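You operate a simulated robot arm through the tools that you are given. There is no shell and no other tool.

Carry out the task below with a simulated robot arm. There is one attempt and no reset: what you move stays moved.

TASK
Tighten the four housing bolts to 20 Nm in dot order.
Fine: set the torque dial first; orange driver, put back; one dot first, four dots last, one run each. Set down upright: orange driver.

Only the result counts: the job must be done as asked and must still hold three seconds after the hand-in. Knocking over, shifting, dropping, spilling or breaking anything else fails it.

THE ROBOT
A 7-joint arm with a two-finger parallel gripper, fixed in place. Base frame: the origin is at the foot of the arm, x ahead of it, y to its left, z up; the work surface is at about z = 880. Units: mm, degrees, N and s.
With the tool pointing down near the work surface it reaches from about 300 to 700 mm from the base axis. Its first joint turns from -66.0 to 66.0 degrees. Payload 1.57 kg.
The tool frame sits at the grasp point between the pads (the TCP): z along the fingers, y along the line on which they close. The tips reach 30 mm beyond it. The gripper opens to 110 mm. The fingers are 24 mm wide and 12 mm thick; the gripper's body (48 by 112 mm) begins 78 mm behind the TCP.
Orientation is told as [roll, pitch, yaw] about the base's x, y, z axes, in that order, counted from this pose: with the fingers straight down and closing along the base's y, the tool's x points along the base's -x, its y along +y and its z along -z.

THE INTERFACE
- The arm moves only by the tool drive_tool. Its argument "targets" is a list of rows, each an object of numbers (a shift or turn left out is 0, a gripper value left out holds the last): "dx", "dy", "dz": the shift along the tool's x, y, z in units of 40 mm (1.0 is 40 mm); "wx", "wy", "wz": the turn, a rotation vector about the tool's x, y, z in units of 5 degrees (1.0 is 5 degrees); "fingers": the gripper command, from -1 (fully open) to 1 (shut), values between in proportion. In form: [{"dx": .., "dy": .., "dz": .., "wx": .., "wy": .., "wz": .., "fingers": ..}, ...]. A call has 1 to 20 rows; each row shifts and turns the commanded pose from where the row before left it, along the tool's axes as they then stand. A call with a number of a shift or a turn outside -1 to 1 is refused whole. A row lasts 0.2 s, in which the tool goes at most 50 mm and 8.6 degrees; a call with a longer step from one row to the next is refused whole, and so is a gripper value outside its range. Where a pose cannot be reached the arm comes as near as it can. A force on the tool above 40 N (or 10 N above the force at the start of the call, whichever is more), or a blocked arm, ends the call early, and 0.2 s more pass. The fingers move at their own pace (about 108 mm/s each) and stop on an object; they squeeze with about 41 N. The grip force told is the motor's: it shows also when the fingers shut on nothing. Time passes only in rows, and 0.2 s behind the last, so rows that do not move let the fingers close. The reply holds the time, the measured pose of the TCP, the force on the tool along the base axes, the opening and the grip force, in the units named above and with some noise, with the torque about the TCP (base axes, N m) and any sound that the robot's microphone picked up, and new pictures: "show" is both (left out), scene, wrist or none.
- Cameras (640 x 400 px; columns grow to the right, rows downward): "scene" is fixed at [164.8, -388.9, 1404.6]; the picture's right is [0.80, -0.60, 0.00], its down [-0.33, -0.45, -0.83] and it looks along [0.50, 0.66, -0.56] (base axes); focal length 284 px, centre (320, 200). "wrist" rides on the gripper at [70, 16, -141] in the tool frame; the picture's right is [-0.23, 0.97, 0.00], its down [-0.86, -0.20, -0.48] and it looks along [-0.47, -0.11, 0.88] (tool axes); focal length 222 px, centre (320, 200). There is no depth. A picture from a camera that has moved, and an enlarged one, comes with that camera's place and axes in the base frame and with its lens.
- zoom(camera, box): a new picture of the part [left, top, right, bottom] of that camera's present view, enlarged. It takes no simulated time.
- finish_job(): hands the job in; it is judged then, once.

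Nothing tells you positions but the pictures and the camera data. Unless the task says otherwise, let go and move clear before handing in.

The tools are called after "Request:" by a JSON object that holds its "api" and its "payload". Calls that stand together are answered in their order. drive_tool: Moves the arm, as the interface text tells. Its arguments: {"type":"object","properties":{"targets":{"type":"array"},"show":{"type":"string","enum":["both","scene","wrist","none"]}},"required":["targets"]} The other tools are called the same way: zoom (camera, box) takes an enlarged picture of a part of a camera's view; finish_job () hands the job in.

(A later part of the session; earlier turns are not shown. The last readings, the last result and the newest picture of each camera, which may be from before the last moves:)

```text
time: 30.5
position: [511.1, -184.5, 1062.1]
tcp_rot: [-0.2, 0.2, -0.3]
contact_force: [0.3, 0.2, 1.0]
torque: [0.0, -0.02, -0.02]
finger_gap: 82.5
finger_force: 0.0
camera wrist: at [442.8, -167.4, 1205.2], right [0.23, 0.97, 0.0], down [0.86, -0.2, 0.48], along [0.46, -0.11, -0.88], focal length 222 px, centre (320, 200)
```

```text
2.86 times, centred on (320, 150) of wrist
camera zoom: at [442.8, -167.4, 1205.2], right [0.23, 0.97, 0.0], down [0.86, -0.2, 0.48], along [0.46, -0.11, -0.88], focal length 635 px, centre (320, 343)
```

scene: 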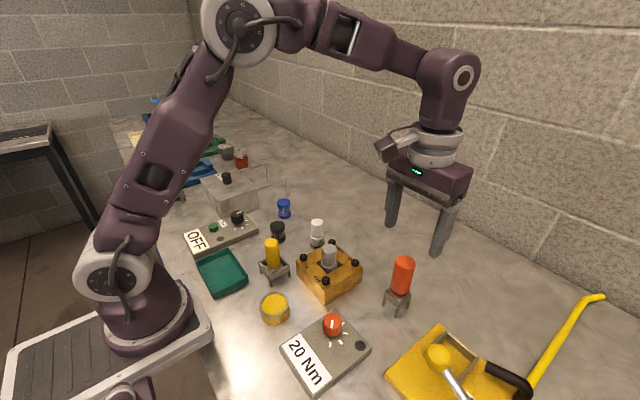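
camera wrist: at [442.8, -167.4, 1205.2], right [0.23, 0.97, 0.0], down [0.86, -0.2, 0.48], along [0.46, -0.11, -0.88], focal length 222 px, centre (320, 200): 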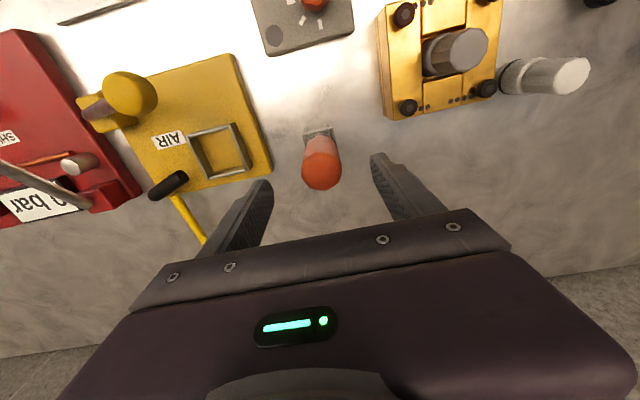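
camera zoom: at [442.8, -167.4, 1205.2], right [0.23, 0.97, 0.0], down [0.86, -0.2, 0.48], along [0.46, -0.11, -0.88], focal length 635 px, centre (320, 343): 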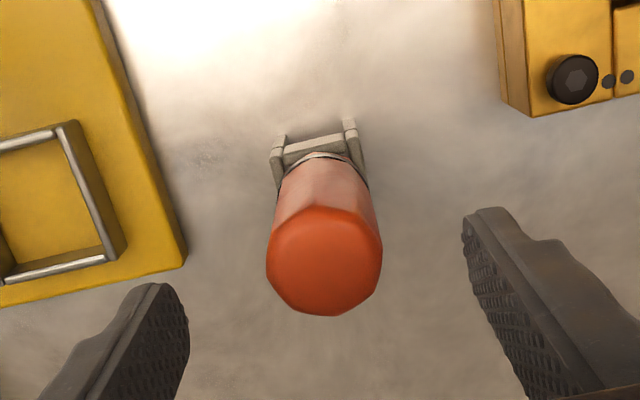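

The handle is centred between the fingers to within about 1 mm. I'll descend to z ≈ 978 and close.

Request:
{"api": "drive_tool", "payload": {"targets": [{"dz": 0.7}, {"dz": 0.7}, {"dz": 0.7}, {}, {}], "show": "both"}}

Request:
{"api": "zoom", "payload": {"camera": "wrist", "box": [220, 80, 420, 220]}}

Request:
{"api": "zoom", "payload": {"camera": "scene", "box": [340, 200, 460, 330]}}

```text
time: 31.7
position: [511.4, -186.1, 979.9]
tcp_rot: [-0.2, 0.1, -0.2]
contact_force: [0.5, -0.1, -0.1]
torque: [0.02, -0.01, -0.03]
finger_gap: 82.5
finger_force: 0.0
camera wrist: at [442.5, -167.9, 1122.0], right [0.23, 0.97, 0.0], down [0.86, -0.2, 0.48], along [0.46, -0.11, -0.88], focal length 222 px, centre (320, 200)
```

scene: 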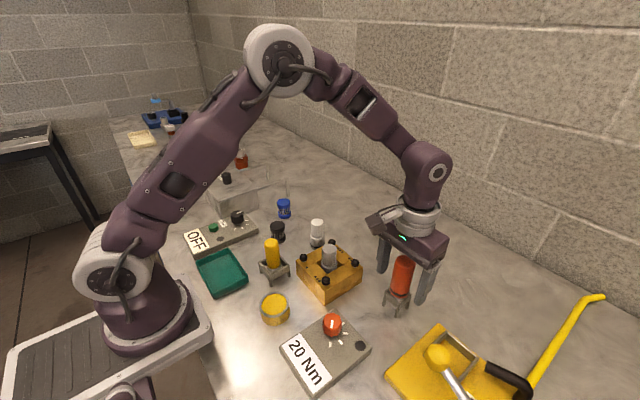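
wrist: 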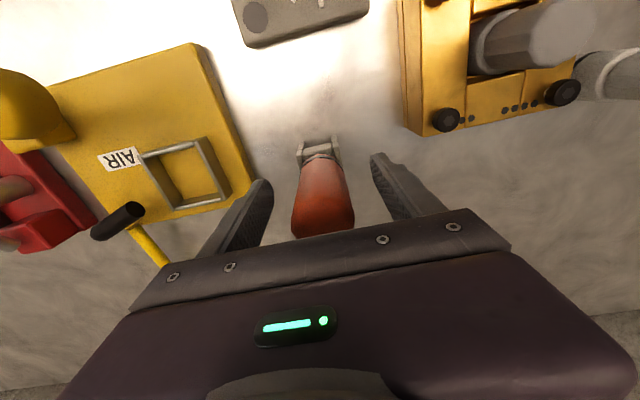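

```text
2.86 times, centred on (320, 150) of wrist
camera zoom: at [442.5, -167.9, 1122.0], right [0.23, 0.97, 0.0], down [0.86, -0.2, 0.48], along [0.46, -0.11, -0.88], focal length 635 px, centre (320, 343)
```

zoom: 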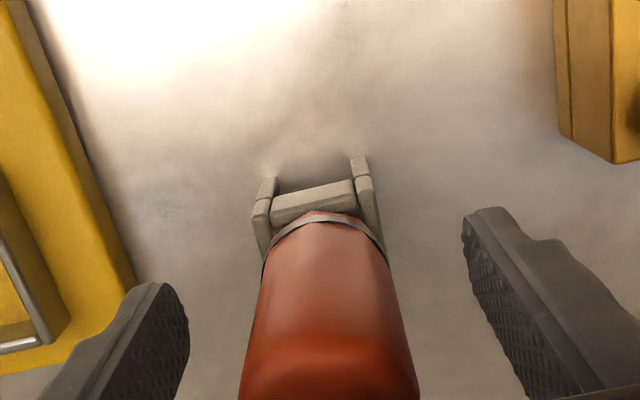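

```text
3.08 times, centred on (400, 265) of scene
camera zoom: at [164.8, -388.9, 1404.6], right [0.8, -0.6, 0.0], down [-0.33, -0.45, -0.83], along [0.5, 0.66, -0.56], focal length 874 px, centre (74, 0)
```

zoom: 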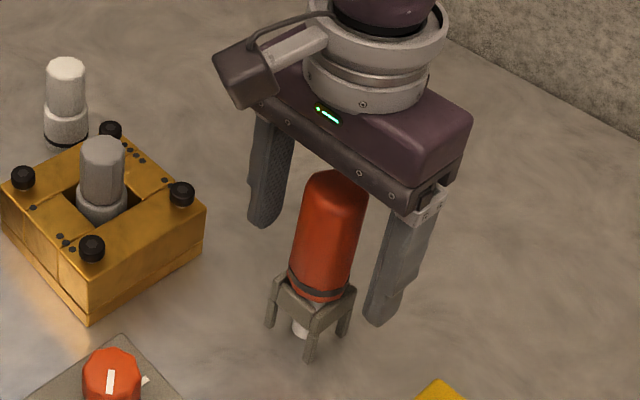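

Request:
{"api": "drive_tool", "payload": {"targets": [{"dx": -0.01, "dy": 0.02}, {"fingers": 0.2}, {}, {}, {}], "show": "wrist"}}

Request:
{"api": "zoom", "payload": {"camera": "wrist", "box": [220, 80, 420, 240]}}

```text
time: 32.9
position: [512.4, -184.5, 980.2]
tcp_rot: [-0.3, 0.2, -0.2]
contact_force: [0.0, 0.9, -0.7]
torque: [-0.01, -0.01, -0.01]
finger_gap: 44.1
finger_force: 0.0
camera wrist: at [443.1, -167.0, 1122.0], right [0.23, 0.97, 0.0], down [0.86, -0.2, 0.48], along [0.46, -0.11, -0.88], focal length 222 px, centre (320, 200)
```

wrist: 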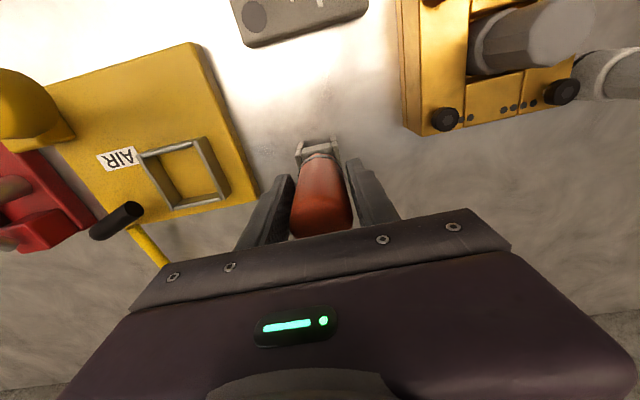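

```text
2.50 times, centred on (320, 160) of wrist
camera zoom: at [443.1, -167.0, 1122.0], right [0.23, 0.97, 0.0], down [0.86, -0.2, 0.48], along [0.46, -0.11, -0.88], focal length 555 px, centre (320, 300)
```

zoom: 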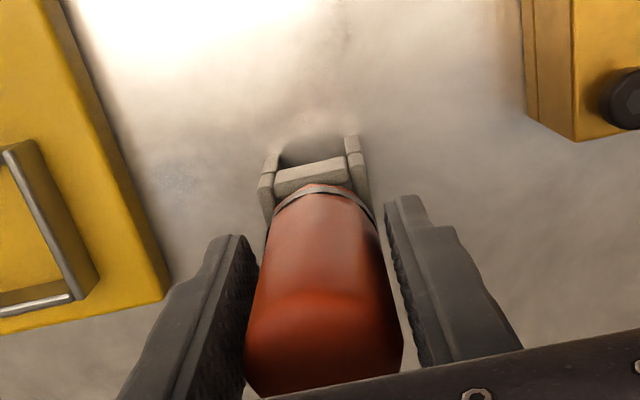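

Request:
{"api": "drive_tool", "payload": {"targets": [{"fingers": 1}, {}, {}, {}], "show": "both"}}

Request:
{"api": "zoom", "payload": {"camera": "scene", "box": [340, 200, 460, 330]}}

```text
time: 33.9
position: [512.1, -185.0, 979.3]
tcp_rot: [-0.2, 0.2, -0.2]
contact_force: [0.1, 0.9, 0.3]
torque: [0.28, -0.03, -0.02]
finger_gap: 37.6
finger_force: 40.7
camera wrist: at [443.1, -167.0, 1122.0], right [0.23, 0.97, 0.0], down [0.86, -0.2, 0.48], along [0.46, -0.11, -0.88], focal length 222 px, centre (320, 200)
```

scene: 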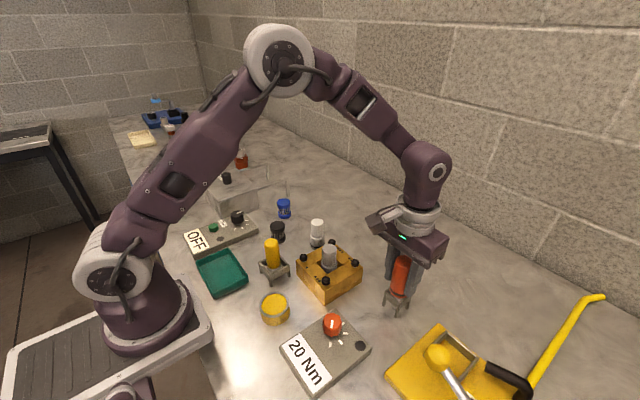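
wrist: 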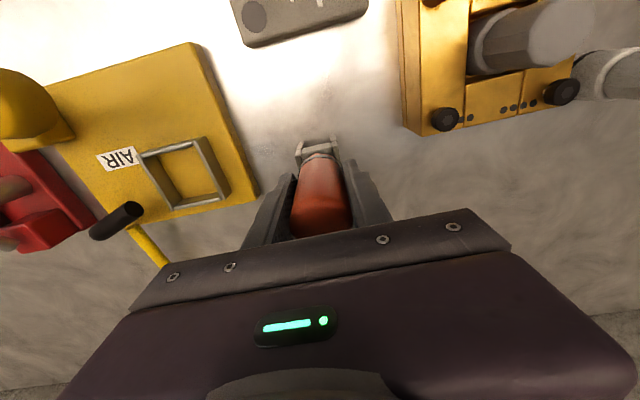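

```text
3.08 times, centred on (400, 265) of scene
camera zoom: at [164.8, -388.8, 1404.6], right [0.8, -0.6, 0.0], down [-0.33, -0.45, -0.83], along [0.5, 0.66, -0.56], focal length 874 px, centre (74, 0)
```

zoom: 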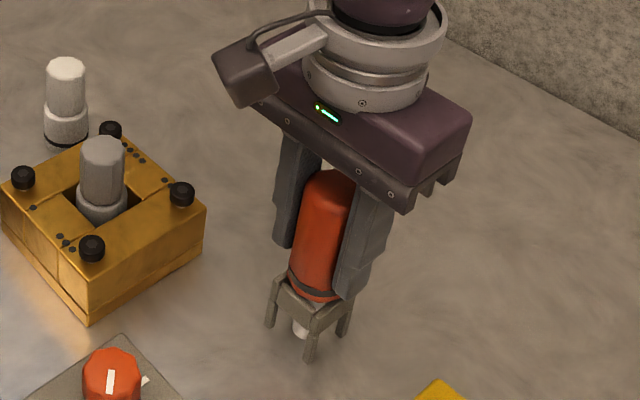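

The grip is clean at a 37.6 mm gap with no side force. I'll lift the driver straight up out of its stand.

Request:
{"api": "drive_tool", "payload": {"targets": [{"dz": -0.3}, {"dz": -0.5}, {"dz": -0.7}, {"dz": -0.75}, {"dz": -0.75}, {}], "show": "both"}}

Request:
{"api": "zoom", "payload": {"camera": "scene", "box": [340, 160, 480, 330]}}

```text
time: 35.3
position: [511.6, -184.3, 1100.5]
tcp_rot: [-0.1, 0.2, -0.2]
contact_force: [1.2, 1.4, -4.2]
torque: [0.02, 0.03, -0.04]
finger_gap: 37.5
finger_force: 40.8
camera wrist: at [443.0, -166.3, 1242.4], right [0.23, 0.97, 0.0], down [0.86, -0.2, 0.48], along [0.46, -0.11, -0.88], focal length 222 px, centre (320, 200)
```

scene: 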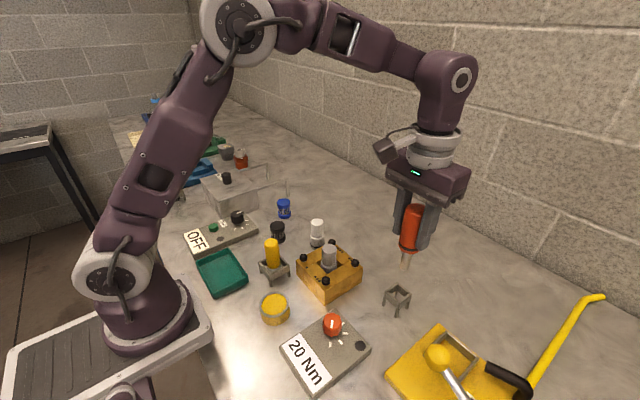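
wrist: 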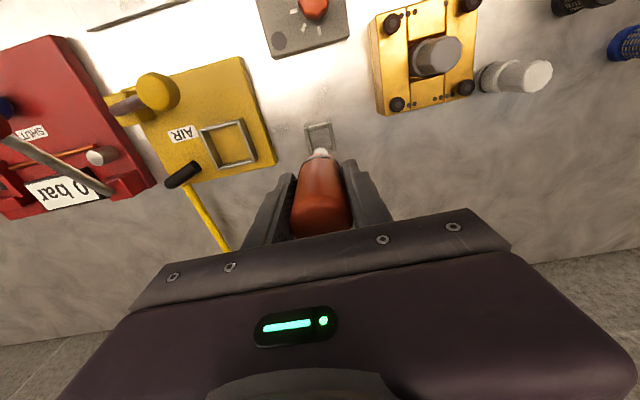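

```text
2.35 times, centred on (410, 245) of scene
camera zoom: at [164.8, -388.9, 1404.6], right [0.8, -0.6, 0.0], down [-0.33, -0.45, -0.83], along [0.5, 0.66, -0.56], focal length 668 px, centre (108, 94)
```

zoom: 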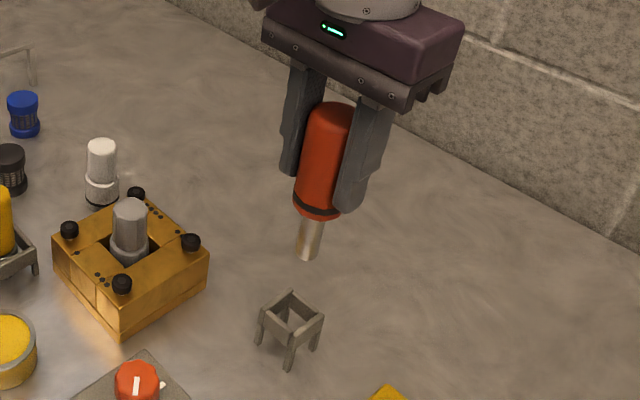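

The driver is out and the stand stayed put. I'll zoom in on the tip to see how it sits relative to the tool.

Request:
{"api": "zoom", "payload": {"camera": "wrist", "box": [270, 110, 370, 200]}}

Request:
{"api": "zoom", "payload": {"camera": "scene", "box": [380, 190, 450, 320]}}

```text
4.44 times, centred on (320, 155) of wrist
camera zoom: at [443.0, -166.3, 1242.4], right [0.23, 0.97, 0.0], down [0.86, -0.2, 0.48], along [0.46, -0.11, -0.88], focal length 987 px, centre (320, 400)
```

zoom: 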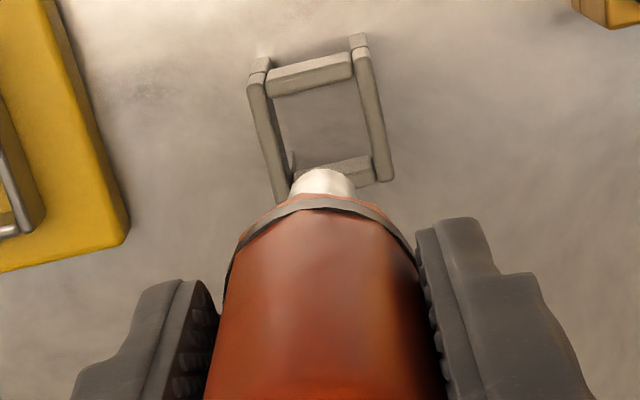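

```text
3.08 times, centred on (415, 255) of scene
camera zoom: at [164.8, -388.9, 1404.6], right [0.8, -0.6, 0.0], down [-0.33, -0.45, -0.83], along [0.5, 0.66, -0.56], focal length 874 px, centre (28, 31)
```

zoom: 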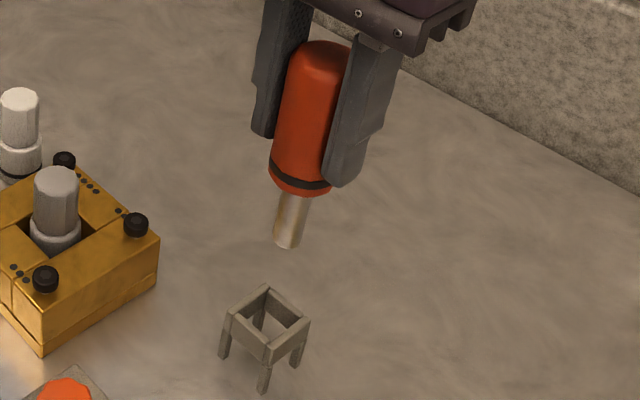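

The tip sits about 100 mm below the TCP and is nearly centred. I'll raise it a bit to clear the housing's centre post, then go above bolt 1.

Request:
{"api": "drive_tool", "payload": {"targets": [{"dz": -0.5}, {"dz": -0.5}, {"dx": 0.2, "dy": 0.36}, {"dx": 0.33, "dy": 0.6}, {"dx": 0.34, "dy": 0.61}, {"dx": 0.34, "dy": 0.61}, {"dx": 0.34, "dy": 0.61}, {"dx": 0.34, "dy": 0.61}, {"dx": 0.33, "dy": 0.6}, {"dx": 0.34, "dy": 0.61}, {}, {}], "show": "both"}}

Request:
{"api": "zoom", "payload": {"camera": "wrist", "box": [250, 90, 390, 210]}}

Request:
{"api": "zoom", "payload": {"camera": "scene", "box": [270, 190, 380, 310]}}

```text
time: 37.9
position: [408.7, 0.5, 1137.9]
tcp_rot: [-0.2, 0.3, -0.1]
contact_force: [-0.2, 0.1, -4.7]
torque: [0.0, 0.0, 0.01]
finger_gap: 37.5
finger_force: 41.0
camera wrist: at [341.1, 19.0, 1281.2], right [0.23, 0.97, 0.0], down [0.86, -0.2, 0.48], along [0.46, -0.11, -0.88], focal length 222 px, centre (320, 200)
```

scene: 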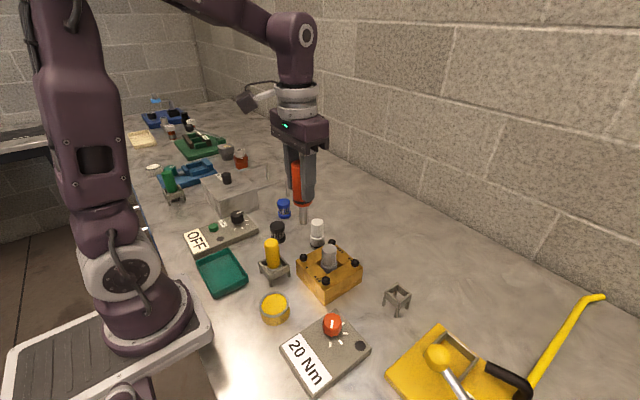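
wrist: 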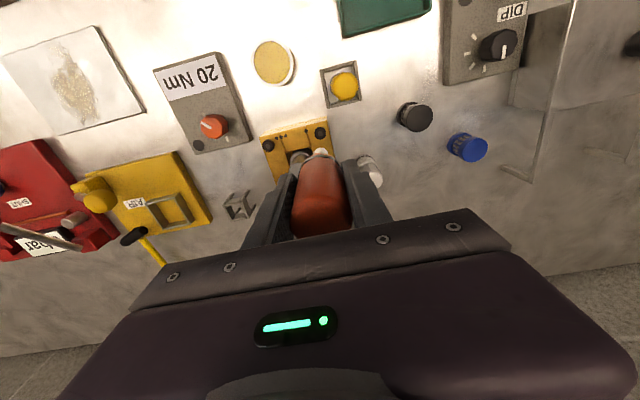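

```text
3.33 times, centred on (320, 150) of wrist
camera zoom: at [341.1, 19.0, 1281.2], right [0.23, 0.97, 0.0], down [0.86, -0.2, 0.48], along [0.46, -0.11, -0.88], focal length 740 px, centre (320, 367)
```

zoom: 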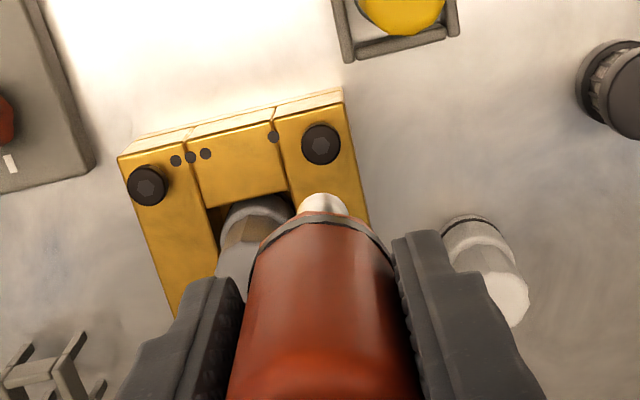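

```text
3.33 times, centred on (325, 250) of scene
camera zoom: at [164.8, -388.8, 1404.6], right [0.8, -0.6, 0.0], down [-0.33, -0.45, -0.83], along [0.5, 0.66, -0.56], focal length 947 px, centre (303, 33)
```

zoom: 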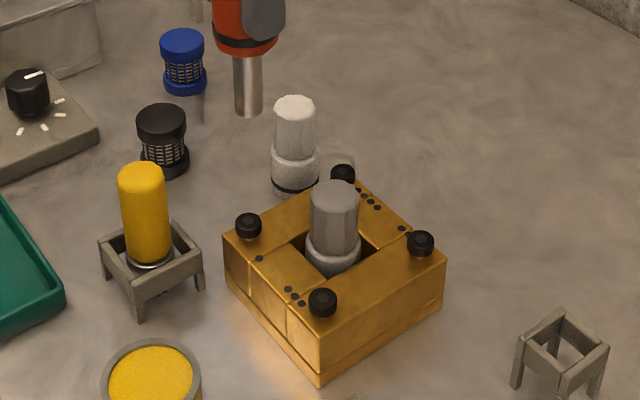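

I'll correct by about 2 mm and come down to roughly 25 mm above bolt 1, then check the alignment in both cameras.

Request:
{"api": "drive_tool", "payload": {"targets": [{"dx": 0.045, "dy": -0.035}, {"dz": 0.6}, {"dz": 0.6}, {"dz": 0.55}, {}, {}], "show": "both"}}

Request:
{"api": "zoom", "payload": {"camera": "wrist", "box": [270, 90, 370, 190]}}

Request:
{"api": "zoom", "payload": {"camera": "scene", "box": [280, 200, 370, 290]}}

```text
time: 39.3
position: [408.2, -0.4, 1067.0]
tcp_rot: [-0.2, 0.3, -0.2]
contact_force: [-0.2, 0.7, -4.1]
torque: [0.01, 0.05, -0.04]
finger_gap: 37.4
finger_force: 41.0
camera wrist: at [339.2, 16.9, 1210.3], right [0.23, 0.97, 0.0], down [0.86, -0.2, 0.48], along [0.46, -0.11, -0.88], focal length 222 px, centre (320, 200)
```

scene: 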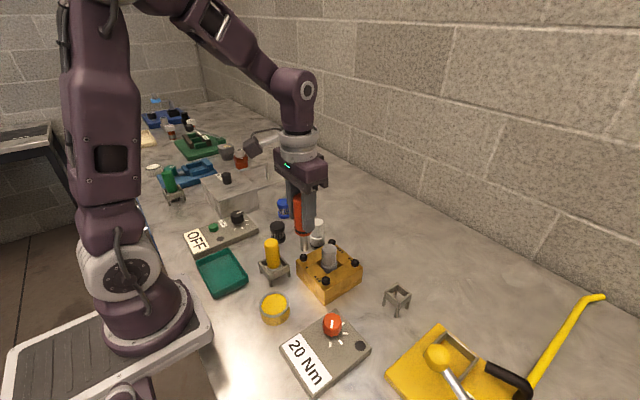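
wrist: 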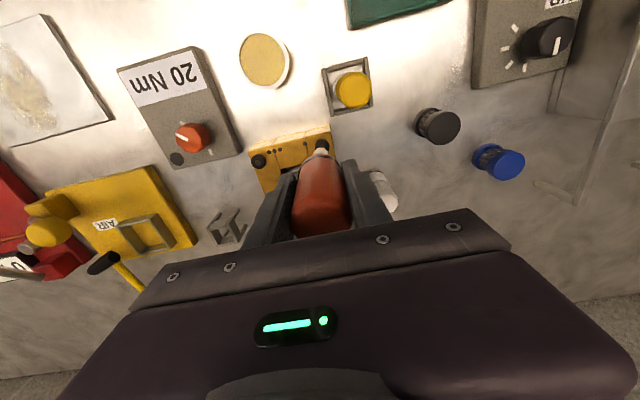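

```text
4.00 times, centred on (320, 140) of wrist
camera zoom: at [339.2, 16.9, 1210.3], right [0.23, 0.97, 0.0], down [0.86, -0.2, 0.48], along [0.46, -0.11, -0.88], focal length 888 px, centre (320, 440)
```

zoom: 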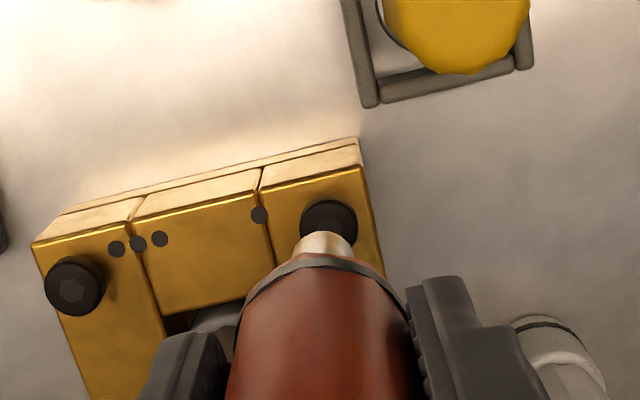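

```text
4.44 times, centred on (325, 245) of scene
camera zoom: at [164.8, -388.9, 1404.6], right [0.8, -0.6, 0.0], down [-0.33, -0.45, -0.83], along [0.5, 0.66, -0.56], focal length 1263 px, centre (298, 0)
```

zoom: 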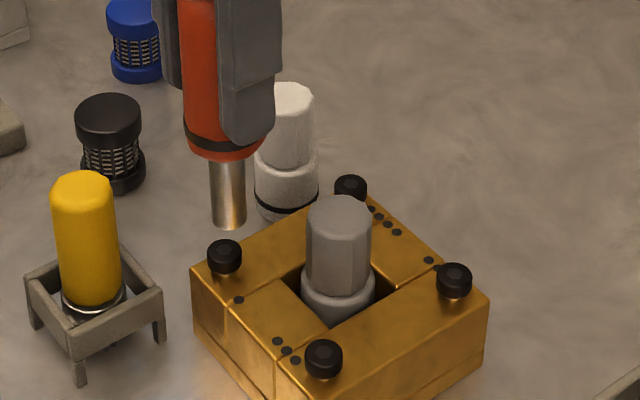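

The tip seems slightly off in x and maybe tilted. I'll take larger zooms to quantify it before touching the bolt.

Request:
{"api": "zoom", "payload": {"camera": "scene", "box": [282, 180, 332, 270]}}

Request:
{"api": "zoom", "payload": {"camera": "wrist", "box": [295, 130, 345, 170]}}

```text
4.44 times, centred on (307, 225) of scene
camera zoom: at [164.8, -388.9, 1404.6], right [0.8, -0.6, 0.0], down [-0.33, -0.45, -0.83], along [0.5, 0.66, -0.56], focal length 1263 px, centre (378, 89)
```

zoom: 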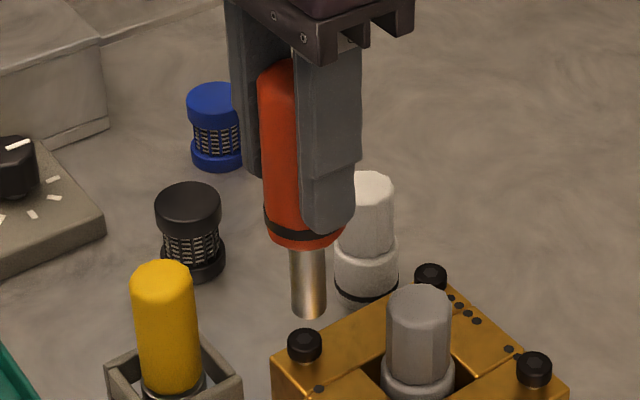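

```text
10.00 times, centred on (320, 150) of wrist
camera zoom: at [339.2, 16.9, 1210.3], right [0.23, 0.97, 0.0], down [0.86, -0.2, 0.48], along [0.46, -0.11, -0.88], focal length 2221 px, centre (320, 700)
```

zoom: 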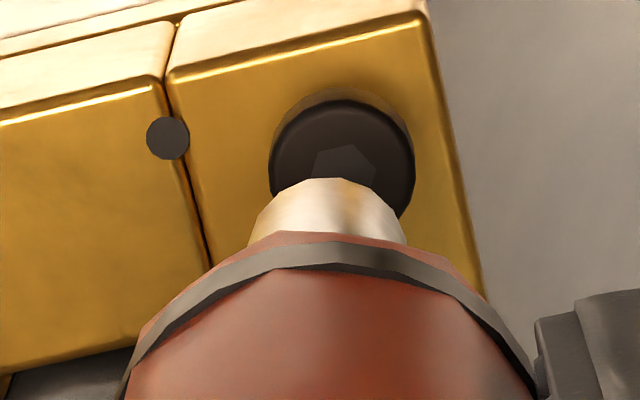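

By both cameras the tip is about +1.8 mm in x and -2.3 mm in y from bolt 1. I'll correct that and lower to about 8 mm above it.

Request:
{"api": "drive_tool", "payload": {"targets": [{"dx": 0.045, "dy": 0.058}, {"dz": 0.37}, {}, {}], "show": "none"}}

Request:
{"api": "zoom", "payload": {"camera": "scene", "box": [282, 200, 332, 280]}}

Request:
{"api": "zoom", "payload": {"camera": "wrist", "box": [295, 130, 345, 170]}}

```text
time: 40.3
position: [407.0, 1.1, 1053.7]
tcp_rot: [-0.2, 0.3, -0.2]
contact_force: [0.3, 0.1, -4.2]
torque: [-0.01, -0.01, -0.01]
finger_gap: 37.5
finger_force: 40.8
```

```text
5.00 times, centred on (307, 240) of scene
camera zoom: at [164.8, -388.9, 1404.6], right [0.8, -0.6, 0.0], down [-0.33, -0.45, -0.83], along [0.5, 0.66, -0.56], focal length 1421 px, centre (385, 0)
```

zoom: 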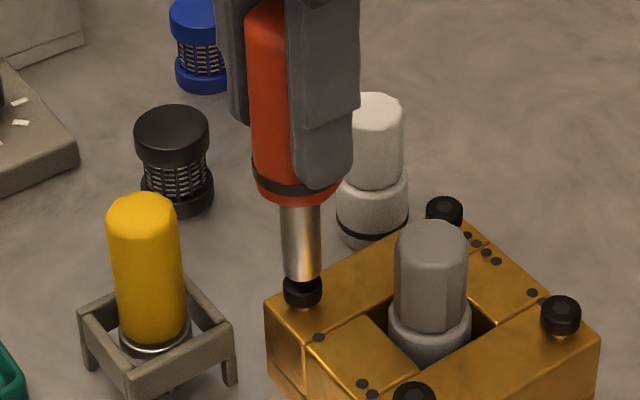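

```text
10.00 times, centred on (320, 150) of wrist
camera zoom: at [337.6, 19.5, 1195.9], right [0.23, 0.97, 0.0], down [0.86, -0.2, 0.48], along [0.46, -0.11, -0.88], focal length 2221 px, centre (320, 700)
```

zoom: 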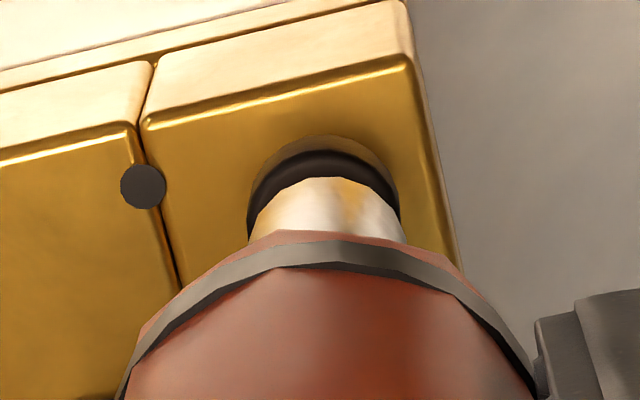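

The alignment is now within about 0.5 mm. I'll descend slowly toward contact.

Request:
{"api": "drive_tool", "payload": {"targets": [{"dz": 0.05}, {"dz": 0.05}, {"dz": 0.05}, {}], "show": "none"}}

Request:
{"api": "zoom", "payload": {"camera": "scene", "box": [282, 200, 332, 280]}}

```text
time: 41.3
position: [408.3, 0.4, 1047.6]
tcp_rot: [-0.2, 0.2, -0.2]
contact_force: [0.3, -0.3, -4.5]
torque: [0.03, 0.01, 0.01]
finger_gap: 37.6
finger_force: 40.9
```

```text
5.00 times, centred on (307, 240) of scene
camera zoom: at [164.8, -388.9, 1404.6], right [0.8, -0.6, 0.0], down [-0.33, -0.45, -0.83], along [0.5, 0.66, -0.56], focal length 1421 px, centre (385, 0)
```

zoom: 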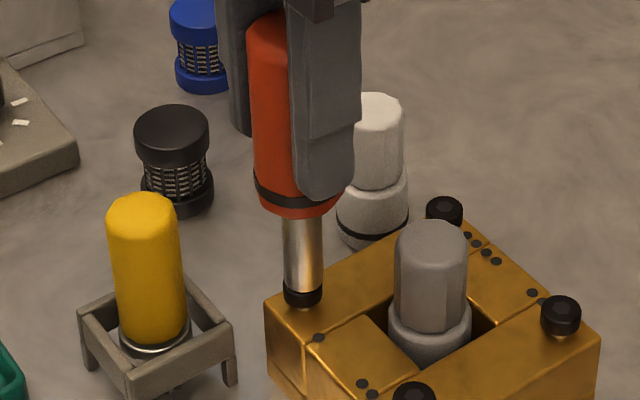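

Request:
{"api": "drive_tool", "payload": {"targets": [{"dz": 0.0125}, {"dz": 0.0125}, {"dz": 0.0125}, {"dz": 0.0125}, {"dz": 0.0125}, {}], "show": "none"}}

Request:
{"api": "zoom", "payload": {"camera": "scene", "box": [282, 200, 332, 280]}}

```text
time: 42.7
position: [405.9, 0.4, 1045.6]
tcp_rot: [-0.2, 0.0, -0.3]
contact_force: [0.7, 1.3, 1.5]
torque: [0.12, -0.09, 0.0]
finger_gap: 37.5
finger_force: 40.7
```

```text
5.00 times, centred on (307, 240) of scene
camera zoom: at [164.8, -388.8, 1404.6], right [0.8, -0.6, 0.0], down [-0.33, -0.45, -0.83], along [0.5, 0.66, -0.56], focal length 1421 px, centre (385, 0)
```

zoom: 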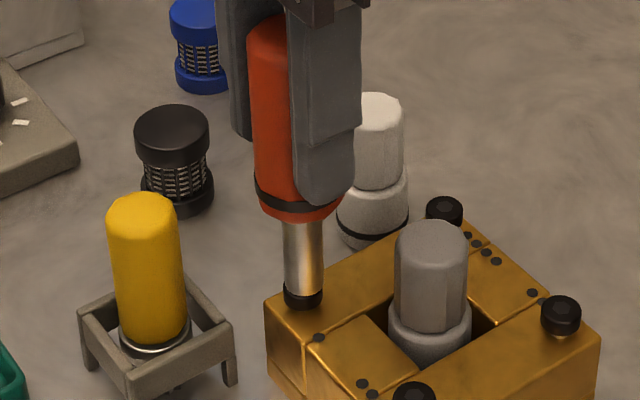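

Contact has begun with about 6 N on the bolt. I'll press further in small steps while listening for the driver.

Request:
{"api": "drive_tool", "payload": {"targets": [{"dz": 0.0125}, {"dz": 0.0125}, {}], "show": "none"}}

```text
time: 43.5
position: [406.1, 1.8, 1043.6]
tcp_rot: [-0.1, 0.3, -0.2]
contact_force: [0.1, -0.1, -4.6]
torque: [0.04, 0.01, 0.0]
finger_gap: 37.4
finger_force: 41.1
```

Request:
{"api": "zoom", "payload": {"camera": "scene", "box": [282, 200, 332, 280]}}

Request:
{"api": "zoom", "payload": {"camera": "wrist", "box": [295, 130, 345, 170]}}

Request:
{"api": "zoom", "payload": {"camera": "scene", "box": [260, 240, 400, 400]}}

```text
5.00 times, centred on (307, 240) of scene
camera zoom: at [164.8, -388.9, 1404.6], right [0.8, -0.6, 0.0], down [-0.33, -0.45, -0.83], along [0.5, 0.66, -0.56], focal length 1421 px, centre (385, 0)
```

zoom: 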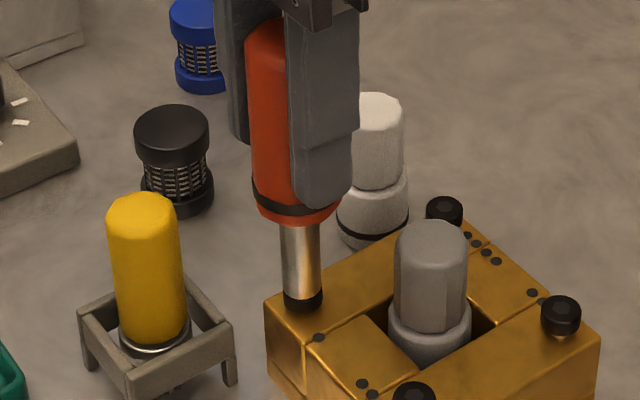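

```text
10.00 times, centred on (320, 150) of wrist
camera zoom: at [337.3, 19.2, 1186.2], right [0.23, 0.97, 0.0], down [0.86, -0.2, 0.47], along [0.46, -0.11, -0.88], focal length 2221 px, centre (320, 700)
```

zoom: 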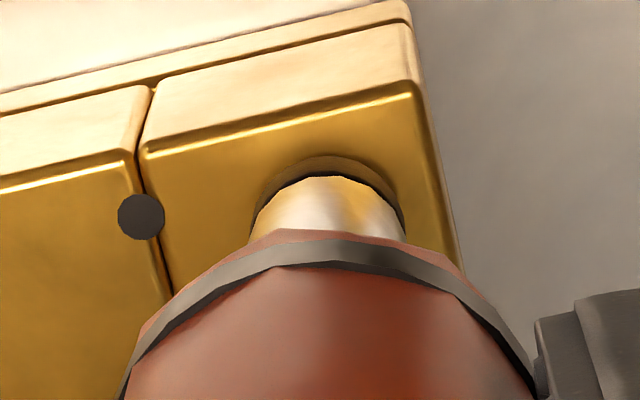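

```text
2.50 times, centred on (330, 320) of scene
camera zoom: at [164.8, -388.9, 1404.6], right [0.8, -0.6, 0.0], down [-0.33, -0.45, -0.83], along [0.5, 0.66, -0.56], focal length 710 px, centre (295, -100)
```

zoom: 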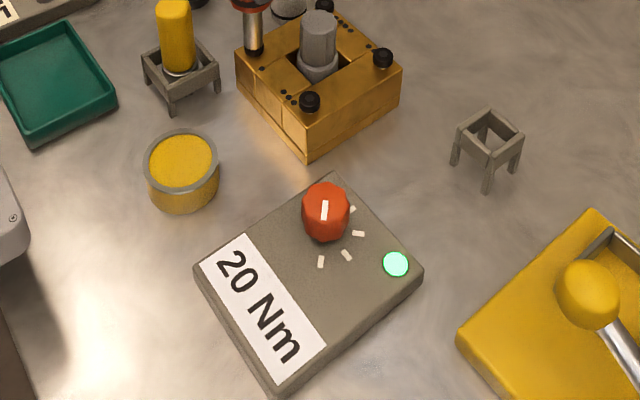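

The box's lamp turned green and the bolt sank. I'll hold still briefly to see whether the lamp means running or done.

Request:
{"api": "drive_tool", "payload": {"targets": [{}], "show": "none"}}

Request:
{"api": "zoom", "payload": {"camera": "scene", "box": [280, 230, 380, 370]}}

Request:
{"api": "zoom", "payload": {"camera": "scene", "box": [290, 235, 340, 275]}}

```text
time: 43.9
position: [406.6, 2.0, 1043.4]
tcp_rot: [-0.2, 0.2, -0.2]
contact_force: [-0.3, -0.4, -4.5]
torque: [0.01, 0.0, 0.0]
finger_gap: 37.5
finger_force: 40.6
```

```text
2.86 times, centred on (330, 300) of scene
camera zoom: at [164.8, -388.9, 1404.6], right [0.8, -0.6, 0.0], down [-0.33, -0.45, -0.83], along [0.5, 0.66, -0.56], focal length 812 px, centre (291, -86)
```

zoom: 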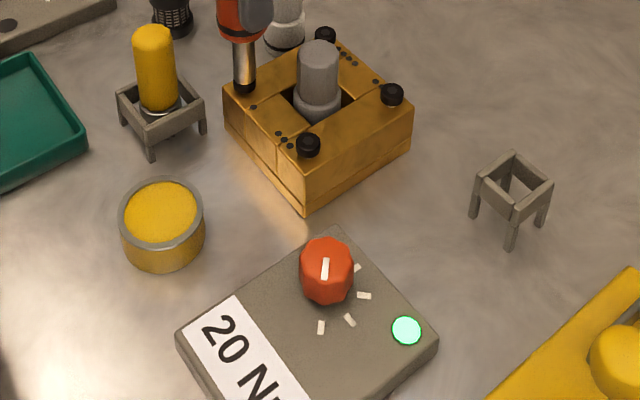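

```text
10.00 times, centred on (315, 255) of scene
camera zoom: at [164.8, -388.9, 1404.6], right [0.8, -0.6, 0.0], down [-0.33, -0.45, -0.83], along [0.5, 0.66, -0.56], focal length 2841 px, centre (370, -350)
```

zoom: 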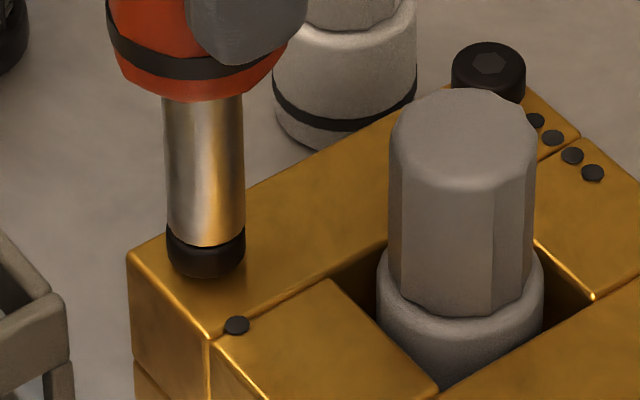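

Bolt 1 is now seated flush and the lamp stays green, so its run looks complete. I'll lift straight up and check the result.

Request:
{"api": "drive_tool", "payload": {"targets": [{"dz": -0.3}, {"dz": -0.5}, {"dz": -0.4}, {}], "show": "none"}}

Request:
{"api": "zoom", "payload": {"camera": "scene", "box": [280, 200, 380, 370]}}

Request:
{"api": "zoom", "payload": {"camera": "scene", "box": [285, 220, 365, 284]}}

Request:
{"api": "zoom", "payload": {"camera": "wrist", "box": [250, 90, 390, 210]}}

```text
time: 44.9
position: [406.0, 0.9, 1092.3]
tcp_rot: [-0.1, 0.3, -0.2]
contact_force: [-0.3, -0.1, -4.7]
torque: [0.04, -0.02, 0.01]
finger_gap: 37.6
finger_force: 41.5
```

```text
2.35 times, centred on (330, 285) of scene
camera zoom: at [164.8, -388.9, 1404.6], right [0.8, -0.6, 0.0], down [-0.33, -0.45, -0.83], along [0.5, 0.66, -0.56], focal length 668 px, centre (296, 0)
```

zoom: 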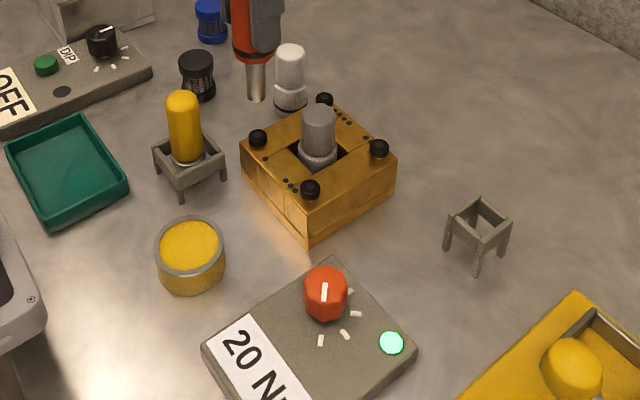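

```text
6.25 times, centred on (325, 252) of scene
camera zoom: at [164.8, -388.9, 1404.6], right [0.8, -0.6, 0.0], down [-0.33, -0.45, -0.83], along [0.5, 0.66, -0.56], focal length 1776 px, centre (289, -125)
```

zoom: 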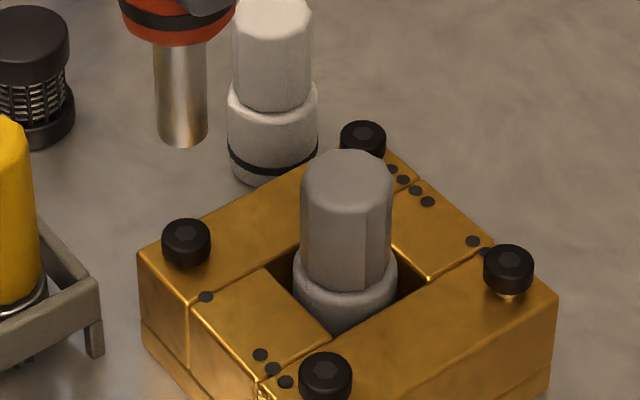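

```text
3.33 times, centred on (320, 150) of wrist
camera zoom: at [337.8, 19.2, 1234.9], right [0.23, 0.97, 0.0], down [0.86, -0.2, 0.48], along [0.46, -0.11, -0.88], focal length 740 px, centre (320, 367)
```

zoom: 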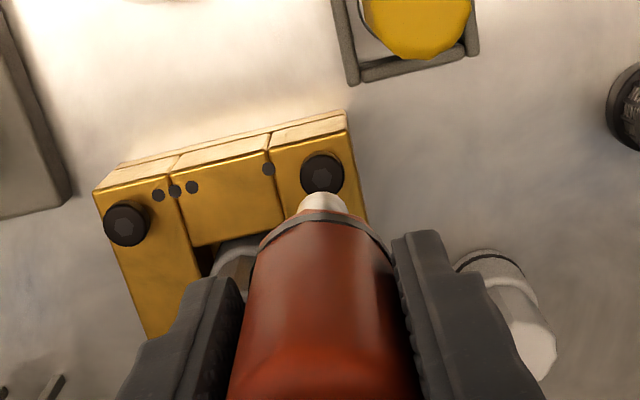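

Bolt 1 is flush and the lamp stays green. I'll raise over the centre post and move to bolt 2, at +82 in x and -82 in y from bolt 1.

Request:
{"api": "drive_tool", "payload": {"targets": [{"dz": -0.6}, {"dz": -0.65}, {"dx": -0.2, "dy": -0.2}, {"dx": -0.37, "dy": -0.37}, {"dx": -0.37, "dy": -0.37}, {"dx": -0.37, "dy": -0.37}, {"dx": -0.37, "dy": -0.37}, {"dx": -0.37, "dy": -0.37}, {}, {"dz": 0.6}, {"dz": 0.6}, {"dz": 0.6}, {}, {}], "show": "scene"}}

Request:
{"api": "zoom", "payload": {"camera": "scene", "box": [310, 200, 390, 290]}}

Request:
{"api": "zoom", "payload": {"camera": "wrist", "box": [295, 130, 345, 170]}}

```text
time: 47.9
position: [489.1, -81.9, 1069.5]
tcp_rot: [-0.2, 0.3, -0.1]
contact_force: [0.8, -0.2, -4.2]
torque: [0.01, 0.01, 0.02]
finger_gap: 37.5
finger_force: 40.8
```

scene: 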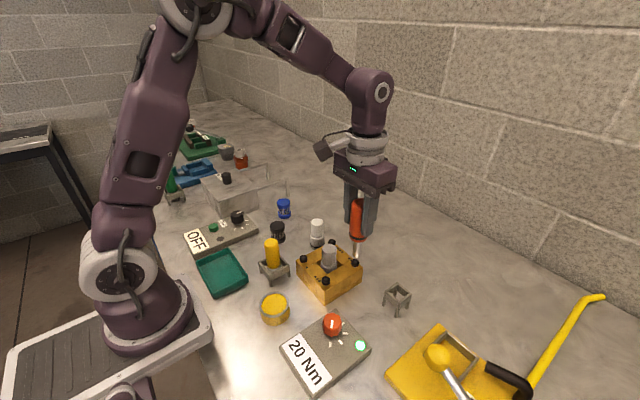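

```text
4.44 times, centred on (350, 245) of scene
camera zoom: at [164.8, -388.9, 1404.6], right [0.8, -0.6, 0.0], down [-0.33, -0.45, -0.83], along [0.5, 0.66, -0.56], focal length 1263 px, centre (187, 0)
```

zoom: 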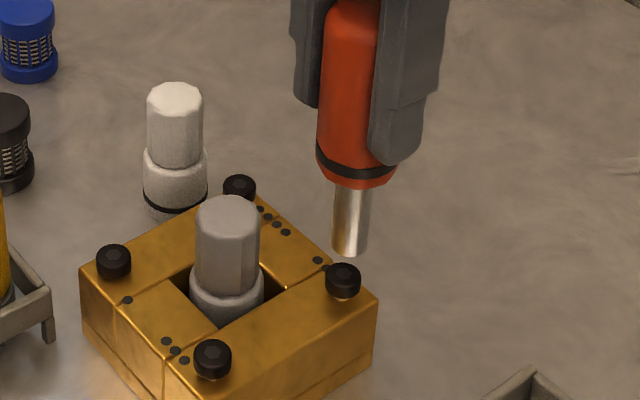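

```text
10.00 times, centred on (320, 150) of wrist
camera zoom: at [419.7, -63.4, 1212.4], right [0.23, 0.97, 0.0], down [0.86, -0.2, 0.48], along [0.46, -0.11, -0.88], focal length 2221 px, centre (320, 700)
```

zoom: 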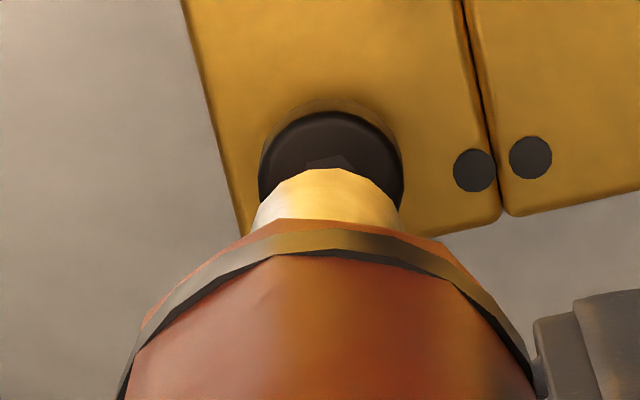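

The driver may have slipped slightly in the grip during the move, so I'll check closely before continuing.

Request:
{"api": "zoom", "payload": {"camera": "scene", "box": [330, 180, 390, 280]}}

Request:
{"api": "zoom", "payload": {"camera": "wrist", "box": [240, 110, 400, 240]}}

```text
4.00 times, centred on (360, 230) of scene
camera zoom: at [164.8, -388.9, 1404.6], right [0.8, -0.6, 0.0], down [-0.33, -0.45, -0.83], along [0.5, 0.66, -0.56], focal length 1136 px, centre (160, 80)
```

zoom: 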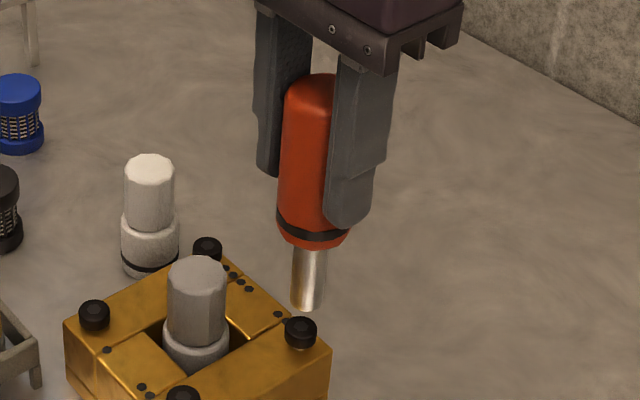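

```text
3.08 times, centred on (320, 175) of wrist
camera zoom: at [419.7, -63.4, 1212.4], right [0.23, 0.97, 0.0], down [0.86, -0.2, 0.48], along [0.46, -0.11, -0.88], focal length 684 px, centre (320, 277)
```

zoom: 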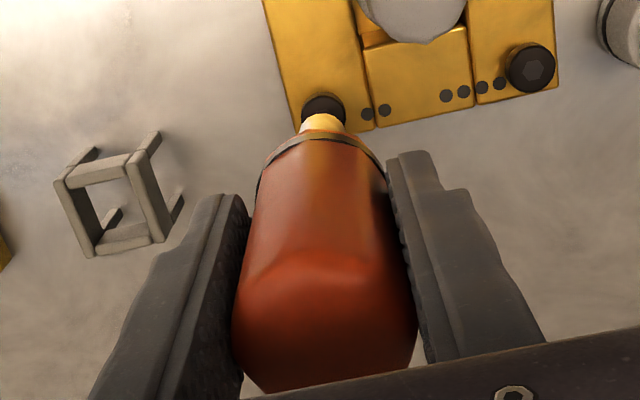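

Request:
{"api": "drive_tool", "payload": {"targets": [{}, {}, {}, {}, {}], "show": "none"}}

Request:
{"api": "zoom", "payload": {"camera": "wrist", "box": [295, 130, 345, 170]}}

Request:
{"api": "zoom", "payload": {"camera": "scene", "box": [330, 180, 390, 280]}}

```text
time: 49.1
position: [488.2, -80.5, 1069.6]
tcp_rot: [-0.3, 0.2, -0.2]
contact_force: [0.3, -0.5, -4.9]
torque: [0.01, 0.01, -0.03]
finger_gap: 37.1
finger_force: 41.3
```

```text
10.00 times, centred on (320, 150) of wrist
camera zoom: at [419.7, -63.4, 1212.5], right [0.23, 0.97, 0.0], down [0.86, -0.2, 0.48], along [0.46, -0.11, -0.88], focal length 2221 px, centre (320, 700)
```

zoom: 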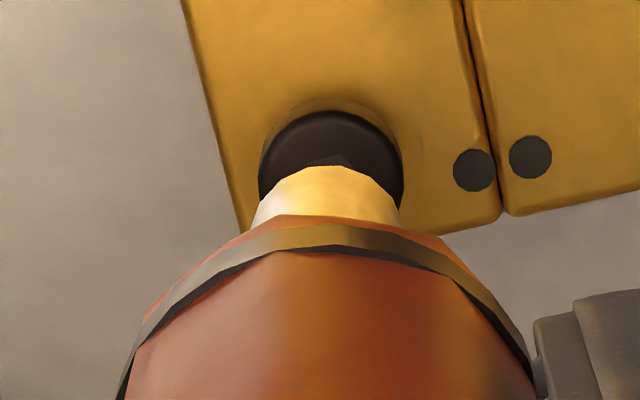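

```text
4.00 times, centred on (360, 230) of scene
camera zoom: at [164.8, -388.9, 1404.6], right [0.8, -0.6, 0.0], down [-0.33, -0.45, -0.83], along [0.5, 0.66, -0.56], focal length 1136 px, centre (160, 80)
```

zoom: 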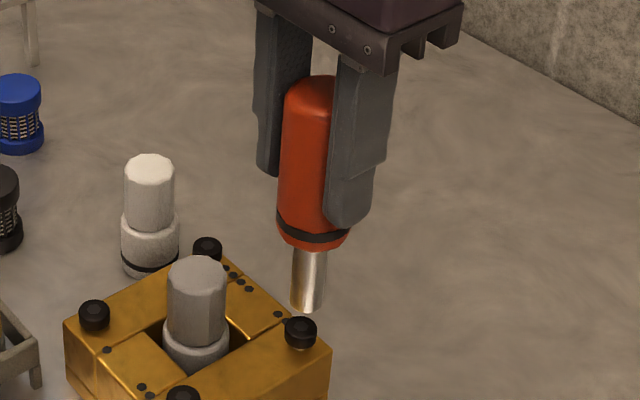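

The driver is creeping down slowly, about 0.7 mm/s, so I'll work quickly. I'll shift about 1 mm onto bolt 2 and come down close.

Request:
{"api": "drive_tool", "payload": {"targets": [{"dx": 0.025, "dy": 0.02, "dz": 0.2}, {"dz": 0.15}, {"dz": 0.025}, {"dz": 0.0125}], "show": "none"}}

Request:
{"api": "zoom", "payload": {"camera": "scene", "box": [320, 220, 380, 290]}}

Request:
{"api": "zoom", "payload": {"camera": "wrist", "box": [295, 130, 345, 170]}}

```text
time: 50.1
position: [487.6, -80.6, 1054.5]
tcp_rot: [-0.2, 0.3, -0.2]
contact_force: [0.6, 0.1, -4.2]
torque: [0.05, 0.03, 0.0]
finger_gap: 37.3
finger_force: 41.1
```

```text
5.71 times, centred on (350, 255) of scene
camera zoom: at [164.8, -388.9, 1404.6], right [0.8, -0.6, 0.0], down [-0.33, -0.45, -0.83], along [0.5, 0.66, -0.56], focal length 1624 px, centre (149, -114)
```

zoom: 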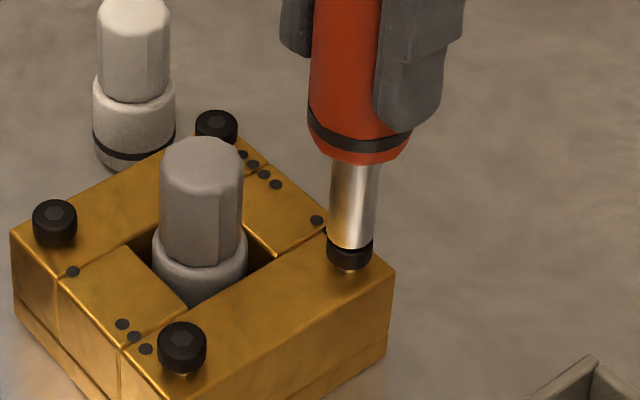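

```text
10.00 times, centred on (320, 150) of wrist
camera zoom: at [418.6, -62.3, 1197.0], right [0.23, 0.97, 0.0], down [0.86, -0.2, 0.48], along [0.46, -0.11, -0.88], focal length 2221 px, centre (320, 700)
```

zoom: 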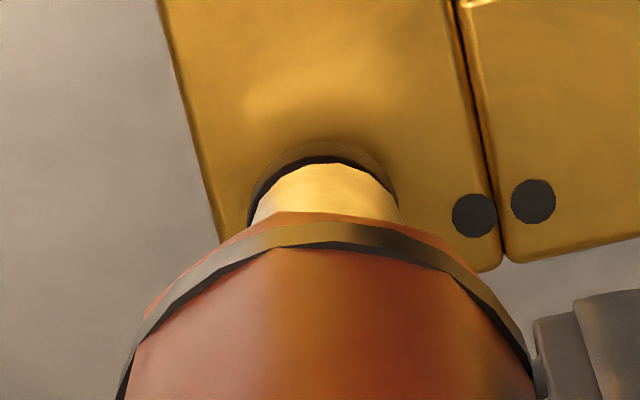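

Request:
{"api": "drive_tool", "payload": {"targets": [{"dz": 0.0125}, {"dz": 0.0125}, {"dz": 0.0125}, {"dz": 0.0125}, {"dz": 0.0125}, {"dz": 0.0125}], "show": "none"}}

Request:
{"api": "zoom", "payload": {"camera": "scene", "box": [300, 220, 390, 360]}}

```text
time: 51.5
position: [487.8, -80.0, 1051.1]
tcp_rot: [-0.2, 0.1, -0.2]
contact_force: [0.0, 1.0, 2.3]
torque: [0.21, -0.07, 0.01]
finger_gap: 37.4
finger_force: 40.6
```

```text
2.86 times, centred on (345, 290) of scene
camera zoom: at [164.8, -388.8, 1404.6], right [0.8, -0.6, 0.0], down [-0.33, -0.45, -0.83], along [0.5, 0.66, -0.56], focal length 812 px, centre (249, -57)
```

zoom: 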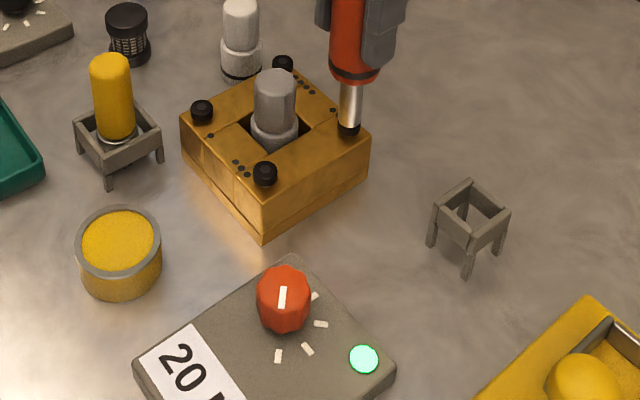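

Contact is again at about 6.5 N. I'll press 1 mm more, as with bolt 1.

Request:
{"api": "drive_tool", "payload": {"targets": [{"dz": 0.0125}, {"dz": 0.0125}, {}], "show": "none"}}

Request:
{"api": "zoom", "payload": {"camera": "scene", "box": [300, 220, 390, 360]}}

Request:
{"api": "zoom", "payload": {"camera": "scene", "box": [325, 240, 375, 280]}}

```text
time: 52.3
position: [487.2, -79.4, 1051.1]
tcp_rot: [-0.2, 0.0, -0.2]
contact_force: [2.7, 0.6, 4.9]
torque: [0.3, -0.17, 0.02]
finger_gap: 37.3
finger_force: 40.7
```

```text
2.86 times, centred on (345, 290) of scene
camera zoom: at [164.7, -388.8, 1404.6], right [0.8, -0.6, 0.0], down [-0.33, -0.45, -0.83], along [0.5, 0.66, -0.56], focal length 812 px, centre (249, -57)
```

zoom: 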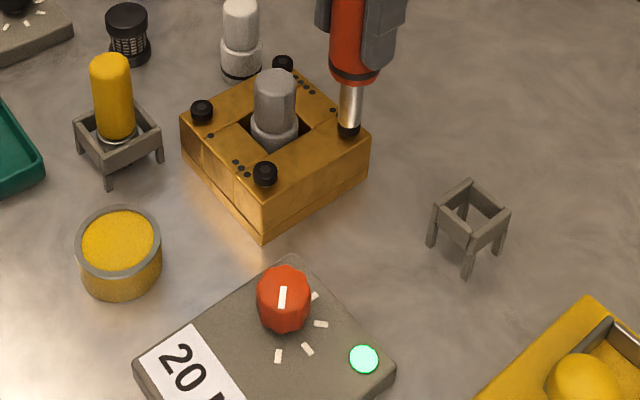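

```text
10.00 times, centred on (350, 260) of scene
camera zoom: at [164.7, -388.8, 1404.6], right [0.8, -0.6, 0.0], down [-0.33, -0.45, -0.83], along [0.5, 0.66, -0.56], focal length 2841 px, centre (20, -400)
```

zoom: 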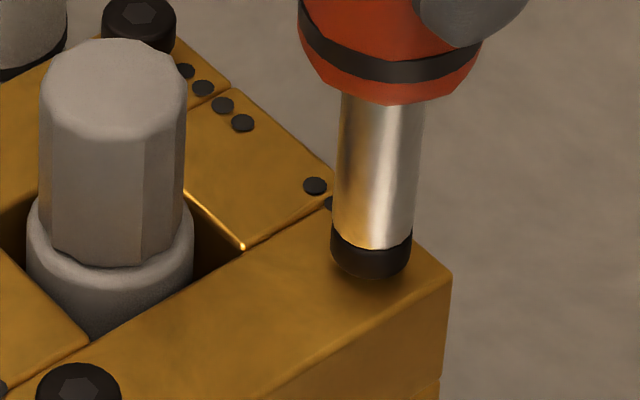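

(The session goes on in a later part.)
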